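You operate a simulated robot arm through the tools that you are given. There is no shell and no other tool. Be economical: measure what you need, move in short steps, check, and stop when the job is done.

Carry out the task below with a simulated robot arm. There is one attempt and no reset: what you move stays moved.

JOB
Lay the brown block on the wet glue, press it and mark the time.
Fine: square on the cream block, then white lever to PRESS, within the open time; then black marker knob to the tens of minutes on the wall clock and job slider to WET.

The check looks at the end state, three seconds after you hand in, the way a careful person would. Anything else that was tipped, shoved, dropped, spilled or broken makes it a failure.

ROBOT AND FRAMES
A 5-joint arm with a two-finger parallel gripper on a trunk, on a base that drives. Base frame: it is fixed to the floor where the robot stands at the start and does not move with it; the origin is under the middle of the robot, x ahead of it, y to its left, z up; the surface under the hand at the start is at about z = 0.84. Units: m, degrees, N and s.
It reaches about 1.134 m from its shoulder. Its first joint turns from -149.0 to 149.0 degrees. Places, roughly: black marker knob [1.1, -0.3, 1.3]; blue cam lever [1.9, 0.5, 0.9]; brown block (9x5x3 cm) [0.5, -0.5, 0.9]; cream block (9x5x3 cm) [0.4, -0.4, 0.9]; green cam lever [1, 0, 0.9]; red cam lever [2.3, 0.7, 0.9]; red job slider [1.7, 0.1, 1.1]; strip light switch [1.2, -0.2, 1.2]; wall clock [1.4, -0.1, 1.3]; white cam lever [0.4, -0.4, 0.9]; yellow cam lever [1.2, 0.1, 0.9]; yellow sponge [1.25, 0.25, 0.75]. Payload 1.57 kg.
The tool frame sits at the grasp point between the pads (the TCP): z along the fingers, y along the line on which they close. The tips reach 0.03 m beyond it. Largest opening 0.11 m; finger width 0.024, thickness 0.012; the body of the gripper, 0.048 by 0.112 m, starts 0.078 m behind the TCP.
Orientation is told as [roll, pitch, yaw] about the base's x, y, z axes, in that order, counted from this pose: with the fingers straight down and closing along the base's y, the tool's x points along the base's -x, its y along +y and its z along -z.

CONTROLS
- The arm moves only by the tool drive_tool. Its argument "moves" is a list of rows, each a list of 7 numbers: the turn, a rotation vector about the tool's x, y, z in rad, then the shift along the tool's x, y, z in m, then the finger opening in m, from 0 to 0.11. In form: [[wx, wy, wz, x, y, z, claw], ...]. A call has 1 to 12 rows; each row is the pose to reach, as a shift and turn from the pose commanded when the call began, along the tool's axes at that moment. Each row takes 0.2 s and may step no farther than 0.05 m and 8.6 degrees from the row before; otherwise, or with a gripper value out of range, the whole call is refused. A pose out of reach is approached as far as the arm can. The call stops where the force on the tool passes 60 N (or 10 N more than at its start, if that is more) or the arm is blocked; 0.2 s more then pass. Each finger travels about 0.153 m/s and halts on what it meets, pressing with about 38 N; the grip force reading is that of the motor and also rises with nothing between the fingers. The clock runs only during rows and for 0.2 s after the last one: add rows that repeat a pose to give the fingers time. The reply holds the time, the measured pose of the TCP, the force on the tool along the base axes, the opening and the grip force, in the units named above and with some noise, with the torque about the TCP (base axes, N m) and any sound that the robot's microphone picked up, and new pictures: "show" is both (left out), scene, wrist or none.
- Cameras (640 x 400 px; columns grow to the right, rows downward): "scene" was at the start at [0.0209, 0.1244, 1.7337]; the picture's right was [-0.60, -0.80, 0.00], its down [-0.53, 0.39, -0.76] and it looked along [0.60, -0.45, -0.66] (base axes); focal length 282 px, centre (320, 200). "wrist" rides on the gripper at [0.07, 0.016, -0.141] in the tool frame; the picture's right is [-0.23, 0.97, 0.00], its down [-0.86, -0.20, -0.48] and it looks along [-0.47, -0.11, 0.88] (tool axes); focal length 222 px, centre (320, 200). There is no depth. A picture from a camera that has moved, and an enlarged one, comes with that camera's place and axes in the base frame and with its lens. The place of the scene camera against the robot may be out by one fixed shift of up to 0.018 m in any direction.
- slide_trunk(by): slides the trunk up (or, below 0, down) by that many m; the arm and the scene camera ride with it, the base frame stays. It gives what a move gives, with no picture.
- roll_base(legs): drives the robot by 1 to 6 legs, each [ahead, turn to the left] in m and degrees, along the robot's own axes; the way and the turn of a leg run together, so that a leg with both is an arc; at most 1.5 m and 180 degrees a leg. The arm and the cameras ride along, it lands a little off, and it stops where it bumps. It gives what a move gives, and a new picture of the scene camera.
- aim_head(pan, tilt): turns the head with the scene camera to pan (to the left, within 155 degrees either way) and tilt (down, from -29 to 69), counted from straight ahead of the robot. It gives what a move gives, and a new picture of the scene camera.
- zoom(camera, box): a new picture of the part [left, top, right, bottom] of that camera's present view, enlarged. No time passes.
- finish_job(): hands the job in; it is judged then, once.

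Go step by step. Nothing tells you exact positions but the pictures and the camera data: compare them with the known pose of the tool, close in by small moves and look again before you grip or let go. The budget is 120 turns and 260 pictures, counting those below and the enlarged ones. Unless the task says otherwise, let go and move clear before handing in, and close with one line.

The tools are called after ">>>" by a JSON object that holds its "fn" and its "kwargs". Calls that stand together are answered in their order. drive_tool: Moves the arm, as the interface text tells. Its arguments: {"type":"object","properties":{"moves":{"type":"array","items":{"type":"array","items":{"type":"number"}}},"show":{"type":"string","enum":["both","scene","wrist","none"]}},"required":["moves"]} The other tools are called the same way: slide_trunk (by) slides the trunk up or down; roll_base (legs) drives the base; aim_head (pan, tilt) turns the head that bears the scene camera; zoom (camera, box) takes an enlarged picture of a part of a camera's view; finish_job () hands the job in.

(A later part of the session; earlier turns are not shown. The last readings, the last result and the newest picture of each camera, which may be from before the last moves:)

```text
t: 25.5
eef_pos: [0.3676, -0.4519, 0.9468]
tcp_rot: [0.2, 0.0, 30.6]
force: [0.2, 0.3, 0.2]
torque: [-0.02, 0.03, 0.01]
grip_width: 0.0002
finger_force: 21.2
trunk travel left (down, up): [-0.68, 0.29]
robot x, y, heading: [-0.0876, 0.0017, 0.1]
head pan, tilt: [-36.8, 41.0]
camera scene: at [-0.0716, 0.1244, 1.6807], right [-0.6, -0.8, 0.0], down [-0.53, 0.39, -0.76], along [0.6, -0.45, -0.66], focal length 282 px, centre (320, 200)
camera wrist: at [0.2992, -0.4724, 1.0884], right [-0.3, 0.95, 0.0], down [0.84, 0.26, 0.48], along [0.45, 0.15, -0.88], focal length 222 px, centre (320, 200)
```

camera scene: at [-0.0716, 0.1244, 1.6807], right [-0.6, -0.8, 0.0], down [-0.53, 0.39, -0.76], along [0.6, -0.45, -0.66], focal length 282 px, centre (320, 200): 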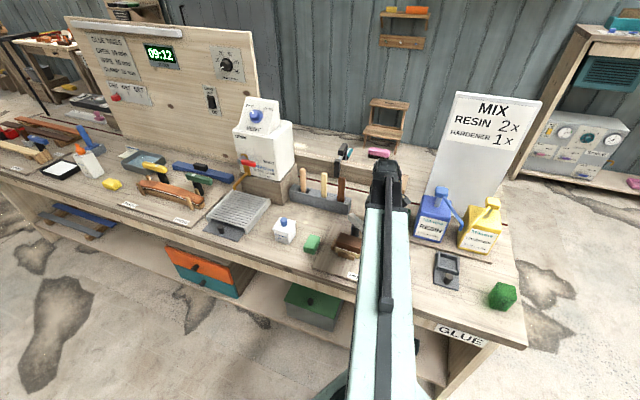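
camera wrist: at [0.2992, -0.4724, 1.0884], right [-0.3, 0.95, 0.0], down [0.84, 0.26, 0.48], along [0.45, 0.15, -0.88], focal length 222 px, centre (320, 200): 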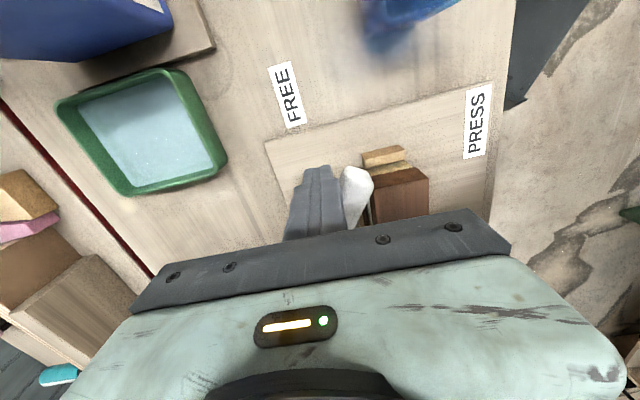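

The lever turns freely. I continue along the arc toward PRESS.

>>> {"fn": "drive_tool", "kwargs": {"moves": [[0, 0, 0, -0.0036, 0.0127, 0, 0], [0, 0, 0, -0.0092, 0.0247, 0, 0], [0, 0, 0, -0.0169, 0.0354, 0, 0], [0, 0, 0, -0.0252, 0.0438, 0, 0]]}}

>>> {"fn": "zoom", "kwargs": {"camera": "scene", "box": [300, 210, 420, 285]}}

```text
t: 26.5
eef_pos: [0.367, -0.3994, 0.9479]
tcp_rot: [0.2, 0.2, 30.6]
force: [-0.2, 0.0, 0.4]
torque: [0.0, 0.01, -0.03]
grip_width: 0.0001
finger_force: 21.7
trunk travel left (down, up): [-0.68, 0.29]
robot x, y, heading: [-0.0934, -0.0001, -0.1]
head pan, tilt: [-36.8, 41.0]
camera scene: at [-0.0716, 0.1244, 1.6807], right [-0.6, -0.8, 0.0], down [-0.53, 0.39, -0.76], along [0.6, -0.45, -0.66], focal length 282 px, centre (320, 200)
camera wrist: at [0.2999, -0.4198, 1.0884], right [-0.3, 0.95, 0.0], down [0.84, 0.26, 0.48], along [0.45, 0.15, -0.88], focal length 222 px, centre (320, 200)
```

scene: 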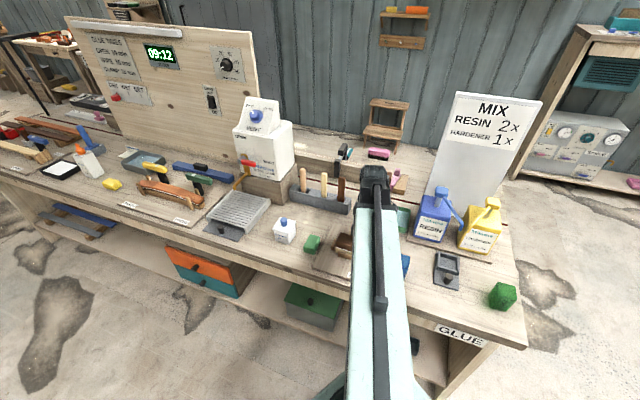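
wrist: 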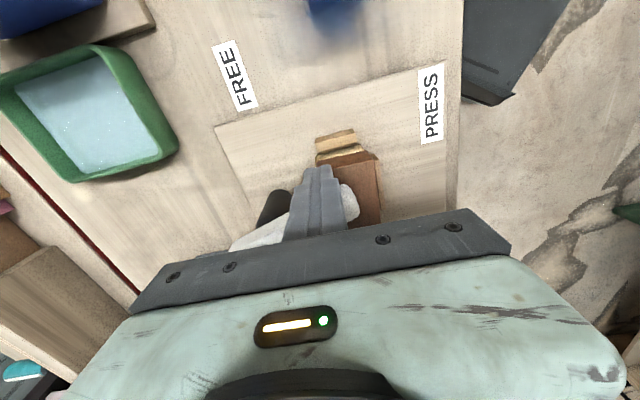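

```text
5.33 times, centred on (360, 248) of scene
camera zoom: at [-0.0716, 0.1244, 1.6807], right [-0.6, -0.8, 0.0], down [-0.53, 0.39, -0.76], along [0.6, -0.45, -0.66], focal length 1503 px, centre (107, -53)
```

zoom: 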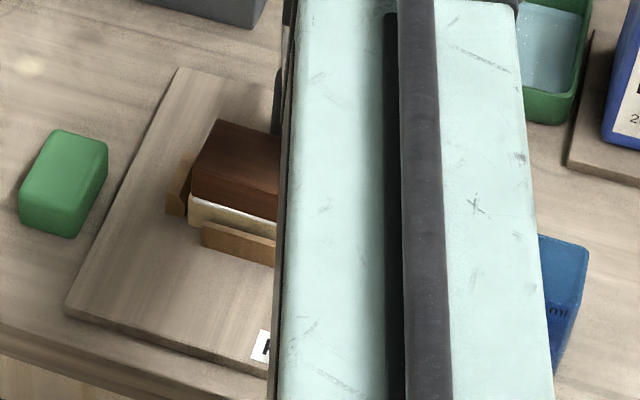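

No stop or sound yet; the lever is at about 140°. The block's centre lies square to the side of the pivot (about 120°), so I push on in small steps, watching for the stop.

>>> {"fn": "drive_tool", "kwargs": {"moves": [[0, 0, 0, -0.006, 0.0042, 0, 0], [0, 0, 0, -0.012, 0.0083, 0, 0]]}}

```text
t: 27.1
eef_pos: [0.3735, -0.3862, 0.9468]
tcp_rot: [0.3, 0.0, 30.6]
force: [-0.3, -0.4, -0.5]
torque: [0.0, 0.02, 0.03]
grip_width: 0.0
finger_force: 21.1
trunk travel left (down, up): [-0.68, 0.29]
robot x, y, heading: [-0.0912, -0.0006, -0.1]
head pan, tilt: [-36.8, 41.0]
camera scene: at [-0.0716, 0.1244, 1.6807], right [-0.6, -0.8, 0.0], down [-0.53, 0.39, -0.76], along [0.6, -0.45, -0.66], focal length 282 px, centre (320, 200)
camera wrist: at [0.3065, -0.4072, 1.0884], right [-0.3, 0.95, 0.0], down [0.84, 0.26, 0.48], along [0.45, 0.15, -0.88], focal length 222 px, centre (320, 200)
```

scene: 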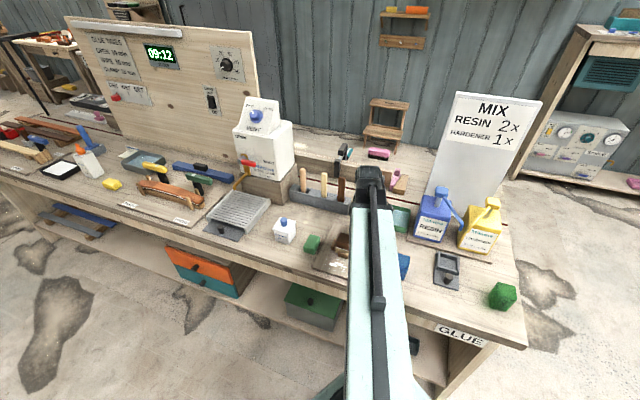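
wrist: 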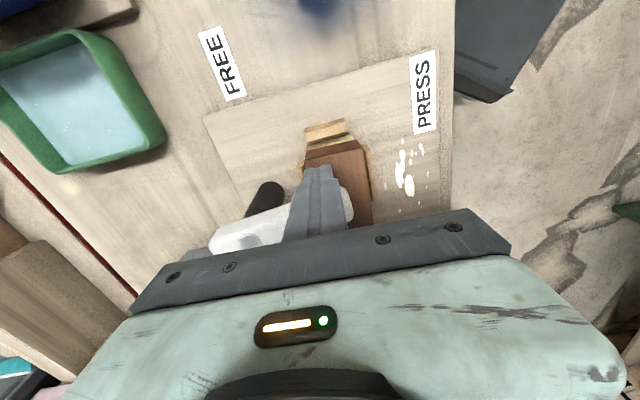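

White glue has squeezed out on the right of the stack, so pressing has taken effect. I stop pushing and inspect.

>>> {"fn": "zoom", "kwargs": {"camera": "wrist", "box": [200, 40, 460, 240]}}

>>> {"fn": "zoom", "kwargs": {"camera": "scene", "box": [300, 210, 400, 272]}}

```text
2.00 times, centred on (330, 140) of wrist
camera zoom: at [0.3065, -0.4072, 1.0884], right [-0.3, 0.95, 0.0], down [0.84, 0.26, 0.48], along [0.45, 0.15, -0.88], focal length 444 px, centre (300, 320)
```

zoom: 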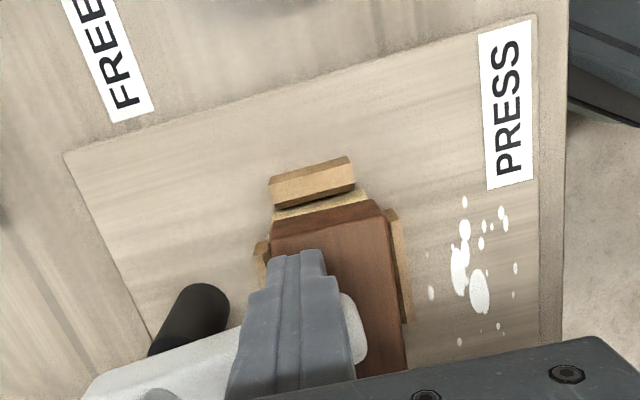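

```text
6.40 times, centred on (350, 241) of scene
camera zoom: at [-0.0716, 0.1244, 1.6807], right [-0.6, -0.8, 0.0], down [-0.53, 0.39, -0.76], along [0.6, -0.45, -0.66], focal length 1803 px, centre (128, -62)
```

zoom: 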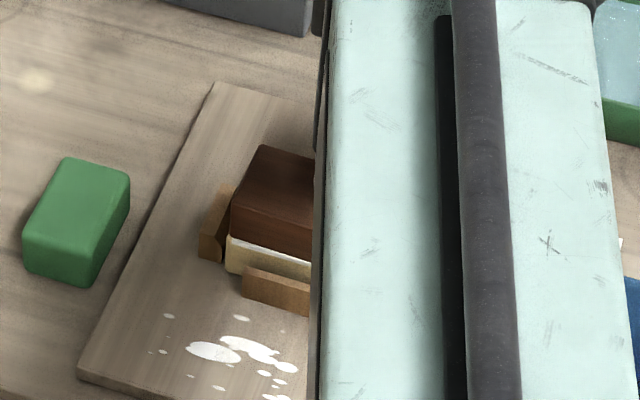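

The lever is at about 132°; the squeeze-out shows the press biting. I feel gently for the lever's end stop.

>>> {"fn": "drive_tool", "kwargs": {"moves": [[0, 0, 0, -0.003, 0.0015, 0, 0], [0, 0, 0, -0.0059, 0.003, 0, 0], [0, 0, 0, -0.009, 0.0042, 0, 0]], "show": "wrist"}}

```text
t: 27.9
eef_pos: [0.3792, -0.3797, 0.9475]
tcp_rot: [0.3, 0.1, 30.6]
force: [-1.8, -1.0, -0.2]
torque: [-0.02, -0.01, -0.03]
grip_width: 0.0
finger_force: 21.3
trunk travel left (down, up): [-0.68, 0.29]
robot x, y, heading: [-0.092, 0.0018, -0.0]
head pan, tilt: [-36.8, 41.0]
camera wrist: at [0.3113, -0.3998, 1.0884], right [-0.3, 0.95, 0.0], down [0.84, 0.26, 0.48], along [0.45, 0.15, -0.88], focal length 222 px, centre (320, 200)
```

wrist: 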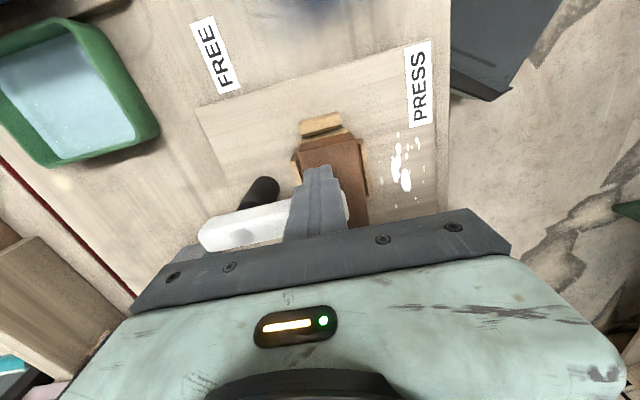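

A slight reaction (about 2 N) appears against the push. Another few millimetres to see whether it is the stop.

>>> {"fn": "drive_tool", "kwargs": {"moves": [[0, 0, 0, -0.002, 0.0008, 0, 0], [0, 0, 0, -0.0035, 0.0015, 0, 0]], "show": "none"}}

```text
t: 28.5
eef_pos: [0.3793, -0.3787, 0.9475]
tcp_rot: [0.2, 0.2, 30.5]
force: [-15.2, -16.2, -1.2]
torque: [-0.22, 0.0, -0.09]
grip_width: 0.0
finger_force: 21.4
trunk travel left (down, up): [-0.68, 0.29]
robot x, y, heading: [-0.0943, -0.0015, 0.0]
head pan, tilt: [-36.8, 41.0]
```

That is a firm stop (about 22 N): the lever is fully at PRESS. I back the fingers off it and raise.

>>> {"fn": "drive_tool", "kwargs": {"moves": [[0, 0, 0, 0.012, -0.001, 0, 0], [0, 0, 0, 0.025, -0.004, 0, 0]], "show": "none"}}

>>> {"fn": "slide_trunk", "kwargs": {"by": 0.2}}

>>> {"fn": "zoom", "kwargs": {"camera": "wrist", "box": [180, 0, 500, 200]}}

>>> {"fn": "zoom", "kwargs": {"camera": "scene", "box": [0, 30, 320, 230]}}

```text
t: 29.1
eef_pos: [0.3616, -0.392, 0.9476]
tcp_rot: [0.2, 0.0, 30.6]
force: [-0.5, -0.1, 0.1]
torque: [-0.01, 0.01, -0.02]
grip_width: 0.0
finger_force: 21.1
trunk travel left (down, up): [-0.68, 0.29]
robot x, y, heading: [-0.0933, -0.0001, 0.1]
head pan, tilt: [-36.8, 41.0]
```

```text
t: 31.2
eef_pos: [0.3621, -0.392, 1.146]
tcp_rot: [0.2, 0.1, 30.7]
force: [0.0, 0.3, 0.4]
torque: [0.01, 0.0, 0.0]
grip_width: 0.0
finger_force: 21.0
trunk travel left (down, up): [-0.88, 0.09]
robot x, y, heading: [-0.0935, 0.0013, 0.4]
head pan, tilt: [-36.8, 41.0]
```

```text
2.00 times, centred on (340, 100) of wrist
camera zoom: at [0.2944, -0.4135, 1.2883], right [-0.3, 0.95, 0.0], down [0.84, 0.26, 0.48], along [0.45, 0.15, -0.88], focal length 444 px, centre (280, 400)
```

zoom: 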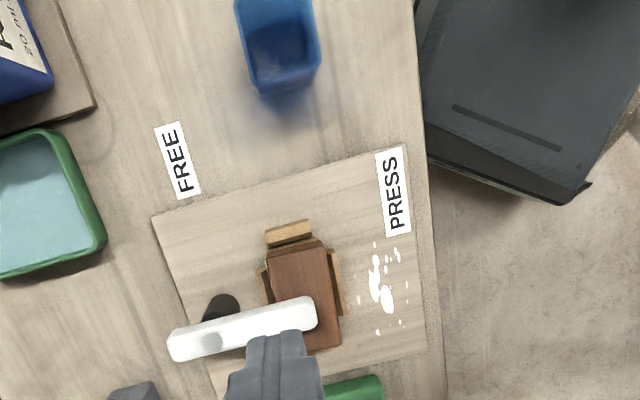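

```text
2.00 times, centred on (160, 130) of scene
camera zoom: at [-0.0716, 0.1244, 1.8807], right [-0.6, -0.8, 0.0], down [-0.53, 0.39, -0.76], along [0.6, -0.45, -0.66], focal length 564 px, centre (640, 340)
```

zoom: 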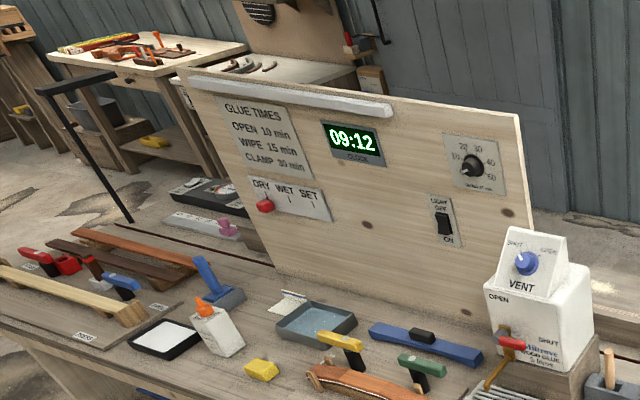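

The lever is across the stack at PRESS, the stack is intact and the clock reads 09:12. Next I swing the arm to straight ahead, away from the bench, before driving along to the panel.

>>> {"fn": "drive_tool", "kwargs": {"moves": [[0, 0, 0, -0.0442, 0.0166, 0, 0], [0, 0, 0, -0.0877, 0.0373, 0, 0], [0, 0, 0, -0.1285, 0.0607, 0, 0], [0, 0, 0, -0.1673, 0.0875, 0, 0], [0, 0, 0, -0.2048, 0.1178, 0, 0], [0, 0, 0, -0.2389, 0.1502, 0, 0], [0, 0, 0, -0.271, 0.186, 0, 0], [0, 0, 0, -0.2997, 0.2235, 0, 0], [0, 0, 0, -0.3252, 0.2631, 0, 0]], "show": "scene"}}

```text
t: 33.2
eef_pos: [0.5088, -0.0006, 1.1466]
tcp_rot: [0.2, 0.0, 30.4]
force: [-0.2, 0.0, -0.7]
torque: [0.0, 0.03, -0.02]
grip_width: 0.0003
finger_force: 21.4
trunk travel left (down, up): [-0.88, 0.09]
robot x, y, heading: [-0.0916, -0.0023, 0.3]
head pan, tilt: [-36.8, 41.0]
camera scene: at [-0.0715, 0.1249, 1.8806], right [-0.6, -0.8, 0.0], down [-0.53, 0.39, -0.76], along [0.6, -0.45, -0.66], focal length 282 px, centre (320, 200)
```

scene: 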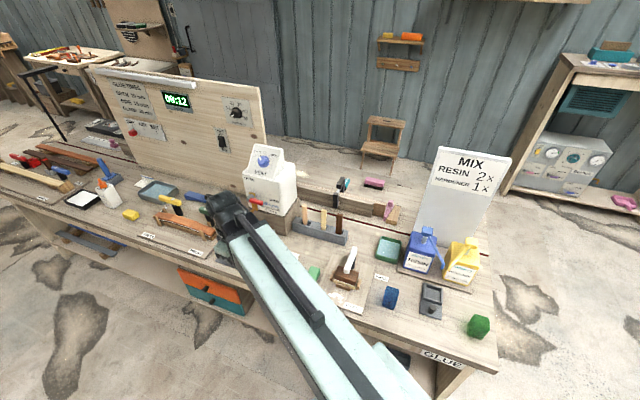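

The arm is clear of the bench. I turn 30° left (along the bench) and drive forward toward the panel in two legs.

>>> {"fn": "roll_base", "kwargs": {"legs": [[0, 30], [0.85, 0]]}}

>>> {"fn": "aim_head", "kwargs": {"pan": -88, "tilt": 28}}

```text
t: 39.2
eef_pos: [1.1529, 0.7307, 1.1468]
tcp_rot: [0.3, 0.1, 61.2]
force: [0.2, 0.1, -0.1]
torque: [0.01, 0.03, 0.0]
grip_width: 0.0002
finger_force: 21.5
trunk travel left (down, up): [-0.88, 0.09]
robot x, y, heading: [0.6376, 0.423, 30.2]
head pan, tilt: [-36.8, 41.0]
camera scene: at [0.5933, 0.5447, 1.8807], right [-0.11, -0.99, 0.0], down [-0.65, 0.07, -0.75], along [0.75, -0.09, -0.66], focal length 282 px, centre (320, 200)
```

scene: 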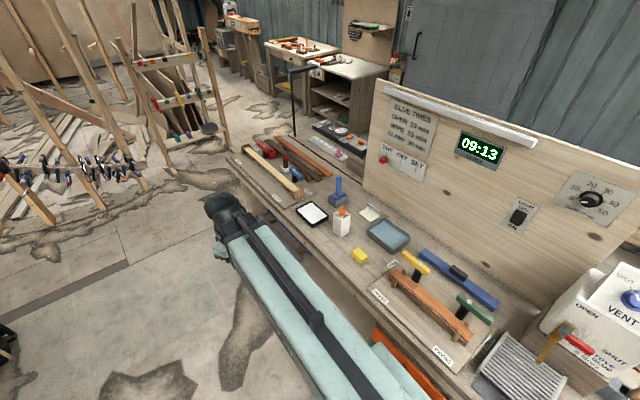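

```text
t: 40.4
eef_pos: [1.1521, 0.7298, 1.1468]
tcp_rot: [0.2, 0.1, 61.2]
force: [-1.1, -0.5, -0.6]
torque: [0.03, 0.01, -0.02]
grip_width: 0.0
finger_force: 21.1
trunk travel left (down, up): [-0.88, 0.09]
robot x, y, heading: [0.6354, 0.423, 30.4]
head pan, tilt: [-88.0, 28.0]
camera scene: at [0.5576, 0.477, 1.9006], right [-0.85, -0.53, 0.0], down [-0.25, 0.4, -0.88], along [0.47, -0.75, -0.47], focal length 282 px, centre (320, 200)
```

scene: 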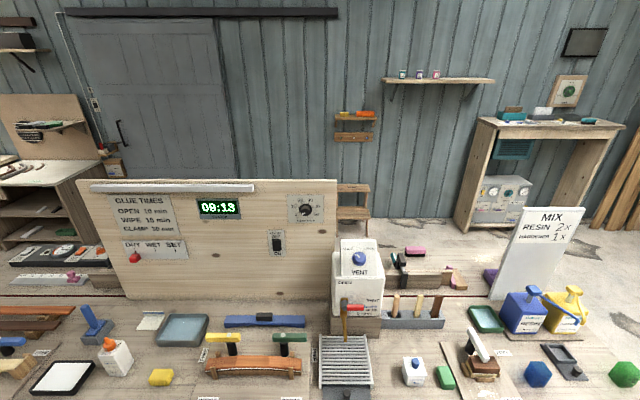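

The clock reads 09:13 (about 20 s per minute), so there is time. The knob is near (1.09, -0.265, 1.375). I nudge forward 5 cm so the arm axis faces it squarely.

>>> {"fn": "roll_base", "kwargs": {"legs": [[0.048, 0]]}}

```text
t: 41.3
eef_pos: [1.1963, 0.7557, 1.1467]
tcp_rot: [0.3, 0.1, 61.1]
force: [0.2, -0.3, -0.2]
torque: [-0.02, 0.03, 0.0]
grip_width: 0.0
finger_force: 21.2
trunk travel left (down, up): [-0.88, 0.09]
robot x, y, heading: [0.6785, 0.4491, 30.2]
head pan, tilt: [-88.0, 28.0]
camera scene: at [0.6011, 0.5022, 1.9006], right [-0.85, -0.53, 0.0], down [-0.25, 0.4, -0.88], along [0.47, -0.75, -0.47], focal length 282 px, centre (320, 200)
```

scene: 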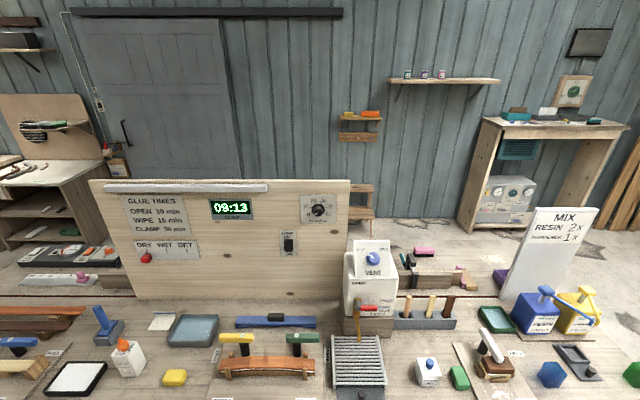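

Now I swing the arm toward the panel along an arc (tool still vertical, well above the bench items).

>>> {"fn": "drive_tool", "kwargs": {"moves": [[0, 0, 0, 0.0268, -0.0415, 0, 0], [0, 0, 0, 0.0569, -0.0806, 0, 0], [0, 0, 0, 0.09, -0.1172, 0, 0], [0, 0, 0, 0.1261, -0.1509, 0, 0], [0, 0, 0, 0.1648, -0.1815, 0, 0], [0, 0, 0, 0.2059, -0.2089, 0, 0], [0, 0, 0, 0.2491, -0.2329, 0, 0], [0, 0, 0, 0.2941, -0.2531, 0, 0], [0, 0, 0, 0.3406, -0.2697, 0, 0], [0, 0, 0, 0.3883, -0.2824, 0, 0], [0, 0, 0, 0.4369, -0.2911, 0, 0]], "show": "none"}}

```text
t: 43.7
eef_pos: [1.2382, 0.2349, 1.1461]
tcp_rot: [0.2, 0.0, 61.2]
force: [0.2, 0.3, -0.3]
torque: [-0.02, -0.01, -0.01]
grip_width: 0.0001
finger_force: 21.6
out of reach, approached as far as the arm can: row 3
trunk travel left (down, up): [-0.88, 0.09]
robot x, y, heading: [0.6712, 0.449, 30.2]
head pan, tilt: [-88.0, 28.0]
```

>>> {"fn": "drive_tool", "kwargs": {"moves": [[0, 0, -0.114, 0.0453, -0.0045, 0, 0], [0, 0, -0.228, 0.0906, -0.0055, 0, 0], [0, 0, -0.342, 0.1361, -0.0032, 0, 0], [0, 0, -0.456, 0.181, 0.0026, 0, 0], [0, 0, -0.57, 0.2256, 0.0118, 0, 0], [0, 0, -0.684, 0.2692, 0.0243, 0, 0], [0, 0, -0.798, 0.3119, 0.04, 0, 0], [0, 0, -0.912, 0.3531, 0.0589, 0, 0], [0, 0, -1.026, 0.3929, 0.0809, 0, 0]], "show": "scene"}}

```text
t: 45.7
eef_pos: [1.0228, -0.0438, 1.1472]
tcp_rot: [0.4, 0.0, 113.0]
force: [-0.3, 0.3, -0.3]
torque: [0.03, -0.02, 0.0]
grip_width: 0.0
finger_force: 21.4
out of reach, approached as far as the arm can: row 8, 9
trunk travel left (down, up): [-0.88, 0.09]
robot x, y, heading: [0.6766, 0.4518, 30.2]
head pan, tilt: [-88.0, 28.0]
camera scene: at [0.5996, 0.5012, 1.9006], right [-0.85, -0.53, 0.0], down [-0.25, 0.4, -0.88], along [0.47, -0.75, -0.47], focal length 282 px, centre (320, 200)
```

scene: 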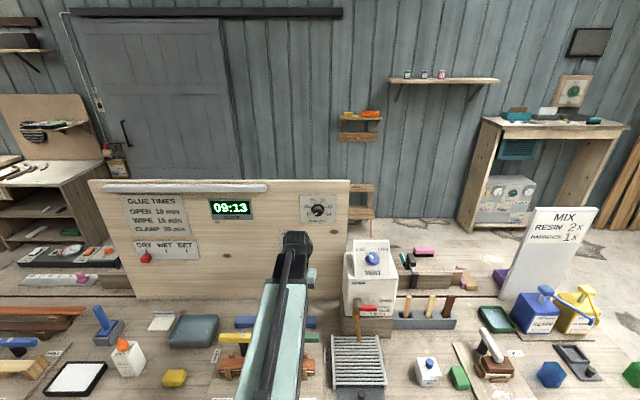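

The hand spin has a limit near here, so I unspin it to closing-axis-in-plane (about 30°) and line the arm up with the knob bearing of -60°.

>>> {"fn": "drive_tool", "kwargs": {"moves": [[0, 0, 0.145, 0, 0, 0, 0.03], [0, 0, 0.29, 0.001, 0.006, 0, 0.06], [0, 0, 0.435, 0.002, 0.012, 0, 0.07], [0, 0, 0.58, 0.003, 0.018, 0, 0.07], [0, 0, 0.725, 0.004, 0.024, 0, 0.07], [0, 0, 0.87, 0.005, 0.03, 0, 0.07], [0, 0, 1.015, 0.006, 0.036, 0, 0.07], [0, 0, 1.16, 0.007, 0.042, 0, 0.07], [0, 0, 1.305, 0.008, 0.047, 0, 0.07], [0, 0, 1.449, 0.0085, 0.0518, 0, 0.07]], "show": "none"}}

```text
t: 47.9
eef_pos: [0.9796, -0.0706, 1.1465]
tcp_rot: [0.2, 0.3, 29.8]
force: [0.4, 0.1, -0.4]
torque: [0.0, 0.03, 0.0]
grip_width: 0.07
finger_force: 0.0
trunk travel left (down, up): [-0.88, 0.09]
robot x, y, heading: [0.6793, 0.4502, 30.2]
head pan, tilt: [-88.0, 28.0]
```

Now I tilt the tool up toward the panel, moving slightly forward and up as it tilts, first half.

>>> {"fn": "drive_tool", "kwargs": {"moves": [[0.143, 0, 0, 0, -0.011, -0.002, 0.07], [0.286, 0, 0, 0, -0.022, -0.008, 0.07], [0.429, 0, 0, 0, -0.033, -0.018, 0.07], [0.571, 0, 0, 0, -0.044, -0.032, 0.07], [0.714, 0, 0, 0, -0.055, -0.049, 0.07], [0.857, 0, 0, 0, -0.066, -0.069, 0.07]]}}

```text
t: 49.3
eef_pos: [1.0262, -0.1575, 1.2284]
tcp_rot: [-49.0, 0.3, 29.9]
force: [0.0, 0.0, 0.1]
torque: [-0.01, 0.0, 0.0]
grip_width: 0.0698
finger_force: 0.1
out of reach, approached as far as the arm can: row 4, 5, 6
trunk travel left (down, up): [-0.88, 0.09]
robot x, y, heading: [0.6763, 0.4471, 30.3]
head pan, tilt: [-88.0, 28.0]
camera scene: at [0.5999, 0.5013, 1.9006], right [-0.85, -0.53, 0.0], down [-0.25, 0.4, -0.88], along [0.47, -0.75, -0.47], focal length 282 px, centre (320, 200)
camera wrist: at [0.9082, -0.0897, 1.3094], right [-0.13, 0.67, -0.74], down [0.63, 0.63, 0.46], along [0.77, -0.41, -0.5], focal length 222 px, centre (320, 200)
```

scene: 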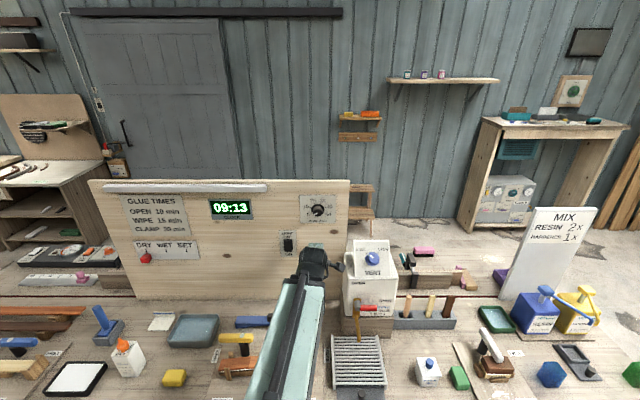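
wrist: 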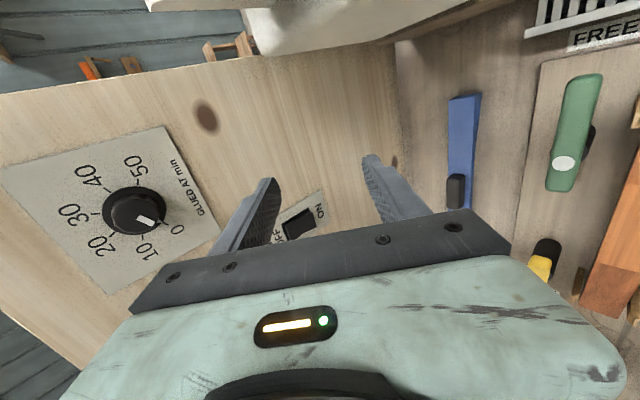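

The wrist camera shows the knob with its pointer at 0, and the 10 mark next to it. I complete the tilt to horizontal.

>>> {"fn": "drive_tool", "kwargs": {"moves": [[0.143, 0, 0, 0, -0.023, -0.0094, 0.07], [0.286, 0, 0, 0, -0.046, -0.019, 0.07], [0.429, 0, 0, 0, -0.069, -0.028, 0.07], [0.572, 0, 0, 0, -0.092, -0.038, 0.07], [0.716, 0, 0, 0, -0.115, -0.047, 0.07]]}}

```text
t: 50.5
eef_pos: [1.0563, -0.2078, 1.3768]
tcp_rot: [-88.3, 0.3, 30.0]
force: [-0.6, 0.5, 0.6]
torque: [0.03, 0.01, 0.0]
grip_width: 0.0699
finger_force: 0.2
out of reach, approached as far as the arm can: row 1, 2, 3, 4, 5
trunk travel left (down, up): [-0.88, 0.09]
robot x, y, heading: [0.6788, 0.4507, 30.2]
head pan, tilt: [-88.0, 28.0]
camera scene: at [0.5999, 0.5014, 1.9006], right [-0.85, -0.53, 0.0], down [-0.25, 0.4, -0.88], along [0.47, -0.75, -0.47], focal length 282 px, centre (320, 200)
camera wrist: at [0.9251, -0.1191, 1.3661], right [0.18, 0.14, -0.97], down [0.51, 0.84, 0.21], along [0.84, -0.53, 0.08], focal length 222 px, centre (320, 200)
```

scene: 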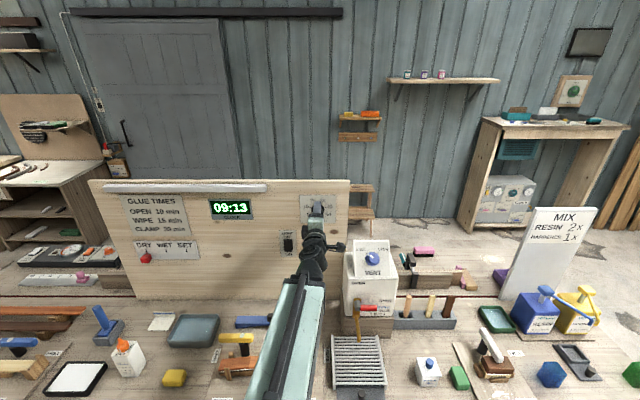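
wrist: 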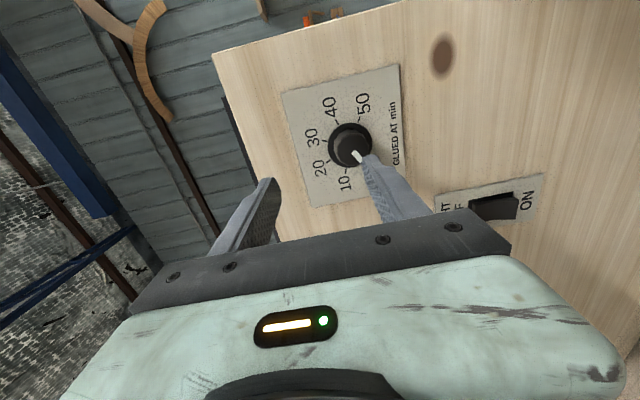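

The knob is at about (1.112, -0.301, 1.340), bearing -60.0° from the arm axis. I lower by 3.7 cm and check centring before advancing.

>>> {"fn": "slide_trunk", "kwargs": {"by": -0.037}}

>>> {"fn": "drive_tool", "kwargs": {"moves": [[0.02, 0, 0, 0, 0, 0, 0.085], [0.03, 0, 0, 0, 0, 0.03, 0.085], [0.03, 0, 0, 0, 0, 0.03, 0.085]], "show": "wrist"}}

>>> {"fn": "zoom", "kwargs": {"camera": "wrist", "box": [240, 80, 440, 240]}}

```text
t: 51.3
eef_pos: [1.0567, -0.2089, 1.3407]
tcp_rot: [-88.3, 0.3, 30.1]
force: [-0.2, -0.8, -0.3]
torque: [0.02, -0.03, -0.04]
grip_width: 0.0701
finger_force: 0.1
trunk travel left (down, up): [-0.843, 0.127]
robot x, y, heading: [0.6742, 0.4484, 30.0]
head pan, tilt: [-88.0, 28.0]
```

```text
t: 52.1
eef_pos: [1.072, -0.2357, 1.3439]
tcp_rot: [-89.4, 0.3, 29.9]
force: [-0.7, 0.3, -0.3]
torque: [0.01, 0.0, 0.02]
grip_width: 0.085
finger_force: 0.0
out of reach, approached as far as the arm can: row 1, 2, 3
trunk travel left (down, up): [-0.843, 0.127]
robot x, y, heading: [0.673, 0.4482, 30.1]
head pan, tilt: [-88.0, 28.0]
camera wrist: at [0.9416, -0.1452, 1.3307], right [0.19, 0.12, -0.97], down [0.51, 0.84, 0.2], along [0.84, -0.53, 0.1], focal length 222 px, centre (320, 200)
```

wrist: 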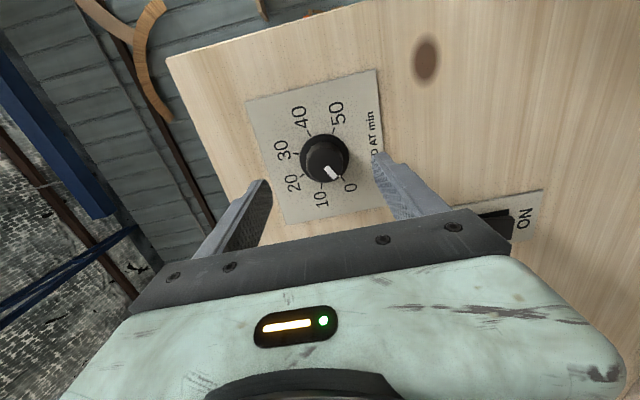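

```text
2.50 times, centred on (340, 160) of wrist
camera zoom: at [0.9416, -0.1452, 1.3307], right [0.19, 0.12, -0.97], down [0.51, 0.84, 0.2], along [0.84, -0.53, 0.1], focal length 555 px, centre (270, 300)
```

zoom: 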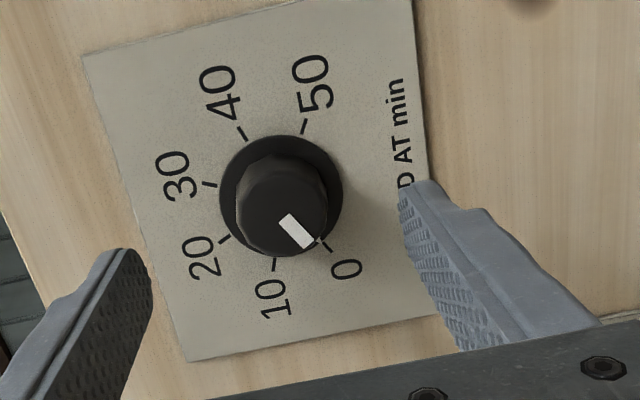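

The knob is nearly centred between the fingers. I advance 2.5 cm and re-check.

>>> {"fn": "drive_tool", "kwargs": {"moves": [[0, 0, 0, 0, 0.0025, 0.012, 0.085], [0, 0, 0, 0, 0.0025, 0.025, 0.085]], "show": "wrist"}}

>>> {"fn": "zoom", "kwargs": {"camera": "wrist", "box": [240, 80, 440, 240]}}

>>> {"fn": "zoom", "kwargs": {"camera": "scene", "box": [180, 170, 420, 320]}}

```text
t: 52.7
eef_pos: [1.0849, -0.256, 1.345]
tcp_rot: [-89.3, 0.4, 29.9]
force: [0.4, -0.1, 0.0]
torque: [-0.01, -0.02, 0.02]
grip_width: 0.0852
finger_force: 0.0
trunk travel left (down, up): [-0.843, 0.127]
robot x, y, heading: [0.6759, 0.4507, 30.5]
head pan, tilt: [-88.0, 28.0]
camera wrist: at [0.9544, -0.1662, 1.3308], right [0.19, 0.12, -0.97], down [0.51, 0.84, 0.2], along [0.84, -0.53, 0.1], focal length 222 px, centre (320, 200)
```

wrist: 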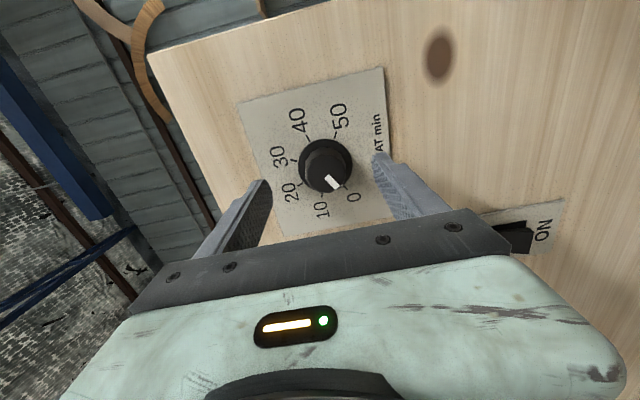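

```text
2.50 times, centred on (340, 160) of wrist
camera zoom: at [0.9544, -0.1662, 1.3308], right [0.19, 0.12, -0.97], down [0.51, 0.84, 0.2], along [0.84, -0.53, 0.1], focal length 555 px, centre (270, 300)
```

zoom: 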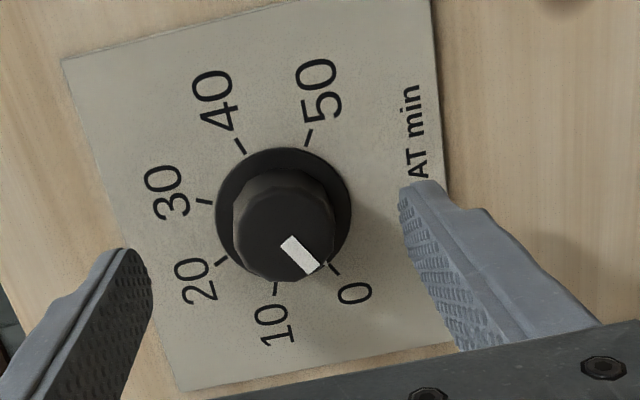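

```text
2.67 times, centred on (300, 245) of scene
camera zoom: at [0.5999, 0.5013, 1.8636], right [-0.85, -0.53, 0.0], down [-0.25, 0.4, -0.88], along [0.47, -0.75, -0.47], focal length 751 px, centre (373, 80)
```

zoom: 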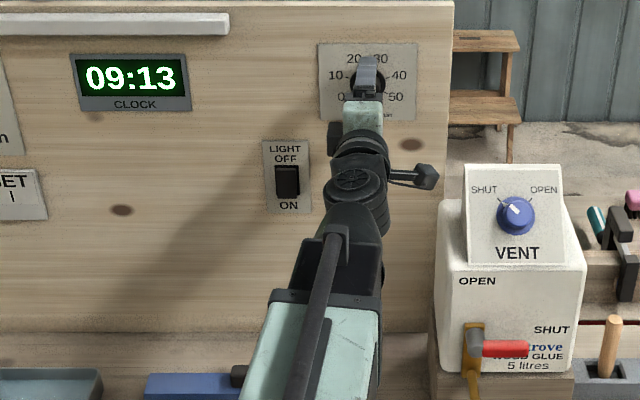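

The knob cap's front is around the tip level now. I lower 3 mm, advance 1 cm and look.

>>> {"fn": "slide_trunk", "kwargs": {"by": -0.003}}

>>> {"fn": "drive_tool", "kwargs": {"moves": [[0, 0, 0, 0, 0, 0.006, 0.075], [0, 0, 0, 0, 0, 0.012, 0.065]], "show": "none"}}

>>> {"fn": "zoom", "kwargs": {"camera": "wrist", "box": [240, 80, 440, 240]}}

```text
t: 53.2
eef_pos: [1.085, -0.256, 1.3419]
tcp_rot: [-89.3, 0.4, 29.9]
force: [0.1, 0.2, 0.3]
torque: [0.0, 0.02, 0.01]
grip_width: 0.0851
finger_force: 0.1
trunk travel left (down, up): [-0.84, 0.13]
robot x, y, heading: [0.6804, 0.4482, 30.1]
head pan, tilt: [-88.0, 28.0]
```

```text
t: 53.9
eef_pos: [1.0916, -0.2646, 1.3424]
tcp_rot: [-89.3, 0.3, 29.9]
force: [0.5, 0.3, 0.2]
torque: [0.0, 0.0, 0.03]
grip_width: 0.0651
finger_force: 0.0
trunk travel left (down, up): [-0.84, 0.13]
robot x, y, heading: [0.681, 0.4479, 30.0]
head pan, tilt: [-88.0, 28.0]
```

```text
2.50 times, centred on (340, 160) of wrist
camera zoom: at [0.9602, -0.176, 1.3277], right [0.19, 0.12, -0.97], down [0.51, 0.84, 0.2], along [0.84, -0.53, 0.1], focal length 555 px, centre (270, 300)
```

zoom: 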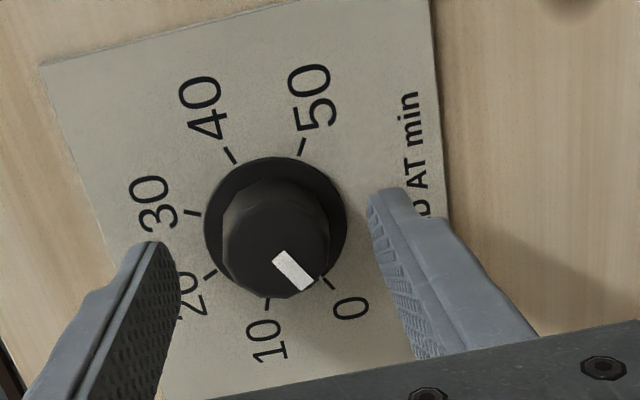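

The cap's front is just at the fingertip plane, so I advance another 1.4 cm to straddle it.

>>> {"fn": "drive_tool", "kwargs": {"moves": [[0, 0, 0, 0, 0.001, 0.007, 0.062], [0, 0, 0, 0, 0.001, 0.014, 0.06]], "show": "none"}}

>>> {"fn": "zoom", "kwargs": {"camera": "wrist", "box": [240, 80, 440, 240]}}

```text
t: 54.5
eef_pos: [1.0989, -0.2787, 1.3412]
tcp_rot: [-89.3, 0.3, 29.9]
force: [-0.2, -0.1, -0.4]
torque: [-0.01, -0.01, 0.0]
grip_width: 0.0601
finger_force: 0.0
trunk travel left (down, up): [-0.84, 0.13]
robot x, y, heading: [0.6756, 0.4506, 30.3]
head pan, tilt: [-88.0, 28.0]
```

```text
2.50 times, centred on (340, 160) of wrist
camera zoom: at [0.967, -0.1886, 1.3275], right [0.19, 0.12, -0.97], down [0.51, 0.84, 0.2], along [0.84, -0.53, 0.09], focal length 555 px, centre (270, 300)
```

zoom: 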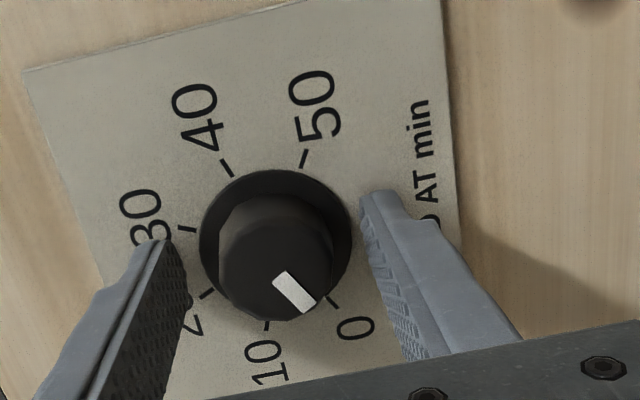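

The cap is about 1.1 cm inside the fingers. I close on it, then turn clockwise 50° (marks look 50° apart) and check.

>>> {"fn": "drive_tool", "kwargs": {"moves": [[0, 0, 0, 0, 0, 0, 0.04], [0, 0, 0, 0, 0, 0, 0.025], [0, 0, 0, 0, 0, 0, 0.02]], "show": "none"}}

>>> {"fn": "zoom", "kwargs": {"camera": "wrist", "box": [240, 80, 440, 240]}}

```text
t: 55.2
eef_pos: [1.0974, -0.2778, 1.342]
tcp_rot: [-89.2, 0.3, 30.0]
force: [-8.0, 14.1, -21.9]
torque: [0.57, 0.39, 0.06]
grip_width: 0.0398
finger_force: 10.5
trunk travel left (down, up): [-0.84, 0.13]
robot x, y, heading: [0.6777, 0.451, 30.3]
head pan, tilt: [-88.0, 28.0]
```

```text
2.50 times, centred on (340, 160) of wrist
camera zoom: at [0.9667, -0.188, 1.3274], right [0.19, 0.12, -0.97], down [0.5, 0.84, 0.2], along [0.84, -0.53, 0.09], focal length 555 px, centre (270, 300)
```

zoom: 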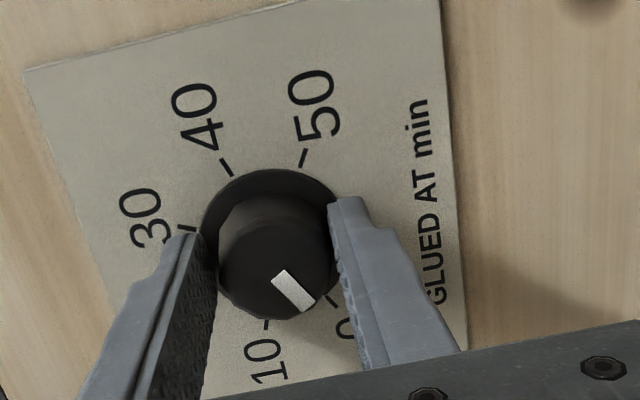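

The lower finger touched first, so I lower the trunk 2 mm and finish closing.

>>> {"fn": "slide_trunk", "kwargs": {"by": -0.002}}

>>> {"fn": "drive_tool", "kwargs": {"moves": [[0, 0, 0, 0, 0, 0, 0.02], [0, 0, 0, 0, 0, 0, 0.02]], "show": "none"}}

>>> {"fn": "zoom", "kwargs": {"camera": "wrist", "box": [240, 80, 440, 240]}}

```text
t: 55.8
eef_pos: [1.0972, -0.2774, 1.3405]
tcp_rot: [-89.3, 0.3, 30.0]
force: [-0.7, 3.3, 1.0]
torque: [-0.11, -0.1, 0.02]
grip_width: 0.0377
finger_force: 43.7
trunk travel left (down, up): [-0.838, 0.132]
robot x, y, heading: [0.6747, 0.4481, 30.2]
head pan, tilt: [-88.0, 28.0]
```

```text
t: 56.4
eef_pos: [1.0975, -0.2762, 1.3398]
tcp_rot: [-89.3, 0.3, 30.0]
force: [3.7, -3.7, 13.1]
torque: [-0.34, -0.22, 0.08]
grip_width: 0.0372
finger_force: 43.5
trunk travel left (down, up): [-0.838, 0.132]
robot x, y, heading: [0.6789, 0.449, 30.6]
head pan, tilt: [-88.0, 28.0]
```

```text
2.50 times, centred on (340, 160) of wrist
camera zoom: at [0.9668, -0.1879, 1.3262], right [0.19, 0.12, -0.97], down [0.51, 0.84, 0.2], along [0.84, -0.53, 0.1], focal length 555 px, centre (270, 300)
```

zoom: 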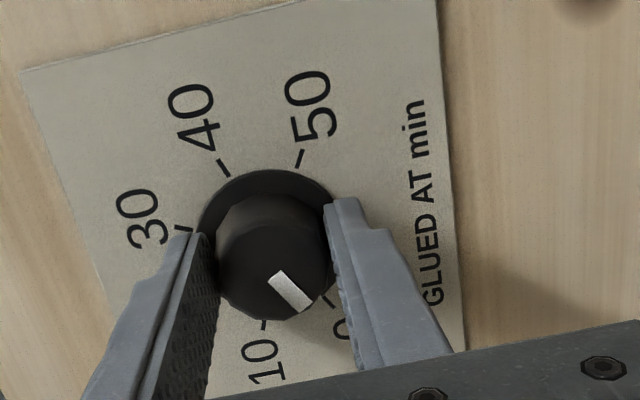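

Gripped firmly (3.7 cm). I turn clockwise 50°.

>>> {"fn": "drive_tool", "kwargs": {"moves": [[0, 0, 0.145, 0, 0, 0, 0.02], [0, 0, 0.29, 0, 0, 0, 0.02], [0, 0, 0.436, 0, 0, 0, 0.02], [0, 0, 0.582, 0, 0, 0, 0.02], [0, 0, 0.727, 0, 0, 0, 0.02], [0, 0, 0.873, 0, 0, 0, 0.02]], "show": "wrist"}}

>>> {"fn": "zoom", "kwargs": {"camera": "wrist", "box": [220, 60, 420, 220]}}

```text
t: 57.8
eef_pos: [1.0985, -0.2768, 1.3399]
tcp_rot: [-88.8, -50.0, 29.2]
force: [-9.6, 25.1, -34.2]
torque: [0.93, 0.58, 0.72]
grip_width: 0.0374
finger_force: 43.8
trunk travel left (down, up): [-0.838, 0.132]
robot x, y, heading: [0.6813, 0.4486, 30.1]
head pan, tilt: [-88.0, 28.0]
camera wrist: at [0.9997, -0.1681, 1.2775], right [0.77, 0.45, -0.45], down [0.11, 0.6, 0.79], along [0.63, -0.66, 0.41], focal length 222 px, centre (320, 200)
```

wrist: 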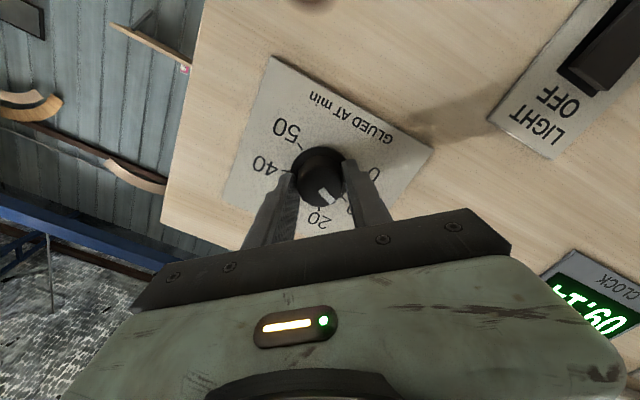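

```text
2.50 times, centred on (320, 140) of wrist
camera zoom: at [0.9997, -0.1681, 1.2775], right [0.77, 0.45, -0.45], down [0.11, 0.6, 0.79], along [0.63, -0.66, 0.41], focal length 555 px, centre (320, 350)
```

zoom: 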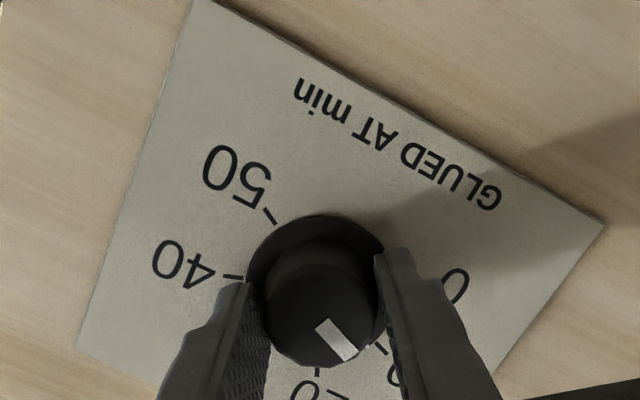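

The pointer now stands at the 10 mark just as it stood at 0 before. I release, back off and verify.

>>> {"fn": "drive_tool", "kwargs": {"moves": [[0, 0, 0.873, 0, 0, 0, 0.045], [0, 0, 0, 0, 0, 0, 0.06], [0, 0, 0, 0, 0, 0, 0.065]], "show": "none"}}

```text
refused: row 1 steps farther than a row can; nothing moved
```

>>> {"fn": "drive_tool", "kwargs": {"moves": [[0, 0, 0, 0, 0, 0, 0.05], [0, 0, 0, 0, 0, 0, 0.06], [0, 0, 0, 0, 0, -0.03, 0.06], [0, 0, 0, 0, 0, -0.06, 0.06]]}}

>>> {"fn": "zoom", "kwargs": {"camera": "wrist", "box": [220, 60, 420, 220]}}

>>> {"fn": "zoom", "kwargs": {"camera": "scene", "box": [90, 170, 370, 300]}}

```text
t: 58.8
eef_pos: [1.067, -0.2249, 1.34]
tcp_rot: [-89.0, -49.8, 29.1]
force: [0.3, -0.3, 0.5]
torque: [0.01, -0.01, 0.01]
grip_width: 0.0601
finger_force: 0.1
trunk travel left (down, up): [-0.838, 0.132]
robot x, y, heading: [0.6774, 0.4511, 30.3]
head pan, tilt: [-88.0, 28.0]
camera scene: at [0.5995, 0.5019, 1.8586], right [-0.85, -0.53, 0.0], down [-0.25, 0.4, -0.88], along [0.47, -0.75, -0.47], focal length 282 px, centre (320, 200)
camera wrist: at [0.9689, -0.1167, 1.2782], right [0.77, 0.45, -0.46], down [0.11, 0.61, 0.79], along [0.63, -0.66, 0.42], focal length 222 px, centre (320, 200)
```

scene: 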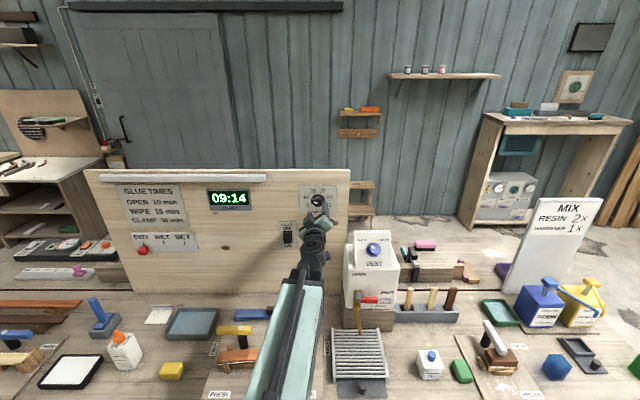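
wrist: 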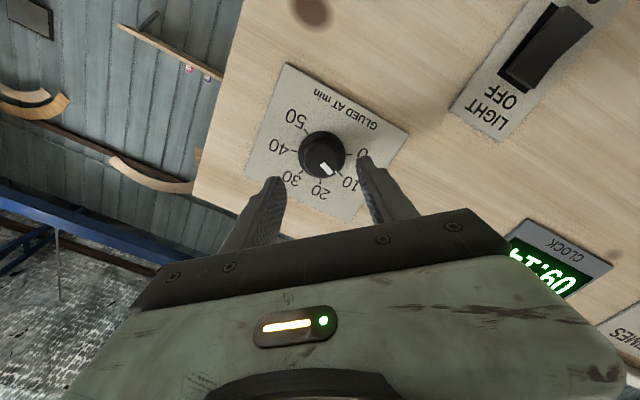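

```text
2.50 times, centred on (320, 140) of wrist
camera zoom: at [0.9689, -0.1167, 1.2782], right [0.77, 0.45, -0.46], down [0.11, 0.61, 0.79], along [0.63, -0.66, 0.42], focal length 555 px, centre (320, 350)
```

zoom: 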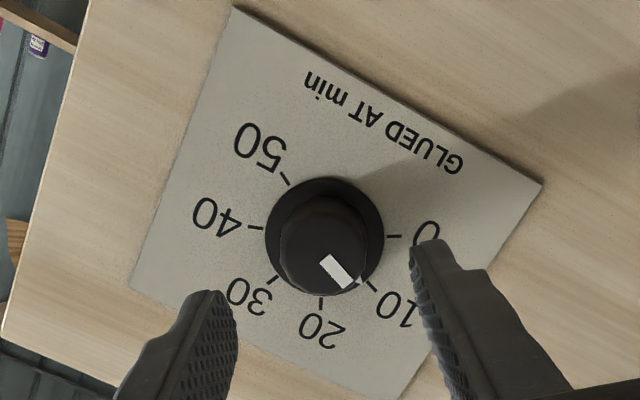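

```text
2.29 times, centred on (230, 235) of scene
camera zoom: at [0.5995, 0.5019, 1.8586], right [-0.85, -0.53, 0.0], down [-0.25, 0.4, -0.88], along [0.47, -0.75, -0.47], focal length 644 px, centre (526, 120)
```

zoom: 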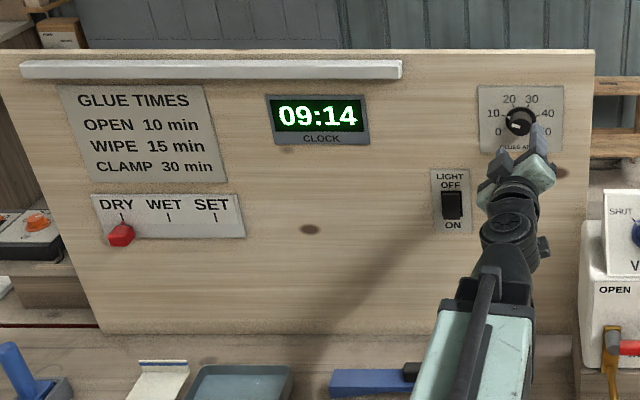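

The knob reads 10 and the clock 09:14. The slider handle is near (1.75, 0.085, 1.085), with WET about 8.7 cm to its right. I retract, undo the spin, close the fingers and then drive 0.74 m along the bench.

>>> {"fn": "drive_tool", "kwargs": {"moves": [[0, 0, -0.145, 0, 0, -0.01, 0.04], [0, 0, -0.29, 0, 0, -0.02, 0.02], [0, 0, -0.436, 0, 0, -0.02, 0], [0, 0, -0.582, 0, 0, -0.02, 0], [0, 0, -0.727, 0, 0, -0.02, 0], [0, 0, -0.873, 0, 0, -0.02, 0]], "show": "none"}}

>>> {"fn": "roll_base", "kwargs": {"legs": [[0.74, 0]]}}

```text
t: 60.2
eef_pos: [1.0576, -0.2085, 1.3391]
tcp_rot: [-89.2, 0.4, 29.9]
force: [-0.9, -0.9, -0.1]
torque: [-0.04, -0.01, -0.03]
grip_width: 0.0001
finger_force: 21.1
trunk travel left (down, up): [-0.838, 0.132]
robot x, y, heading: [0.6789, 0.4491, 30.3]
head pan, tilt: [-88.0, 28.0]
```

```text
t: 64.2
eef_pos: [1.6893, 0.1555, 1.3408]
tcp_rot: [-89.3, 0.3, 29.4]
force: [0.2, 0.0, -0.9]
torque: [-0.02, 0.02, 0.01]
grip_width: 0.0003
finger_force: 21.6
trunk travel left (down, up): [-0.838, 0.132]
robot x, y, heading: [1.3127, 0.8192, 29.9]
head pan, tilt: [-88.0, 28.0]
camera scene: at [1.2359, 0.8697, 1.8586], right [-0.85, -0.53, 0.0], down [-0.25, 0.4, -0.88], along [0.46, -0.75, -0.47], focal length 282 px, centre (320, 200)
```

scene: 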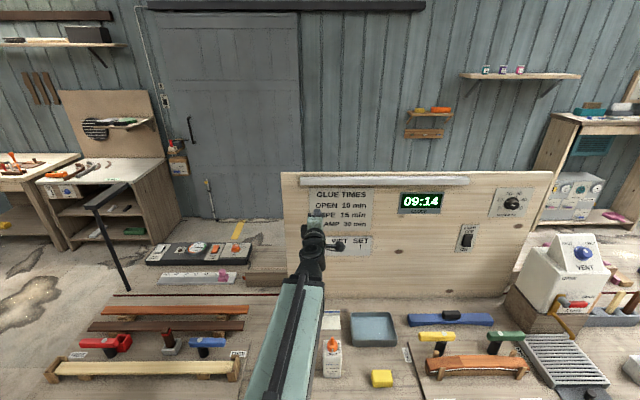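

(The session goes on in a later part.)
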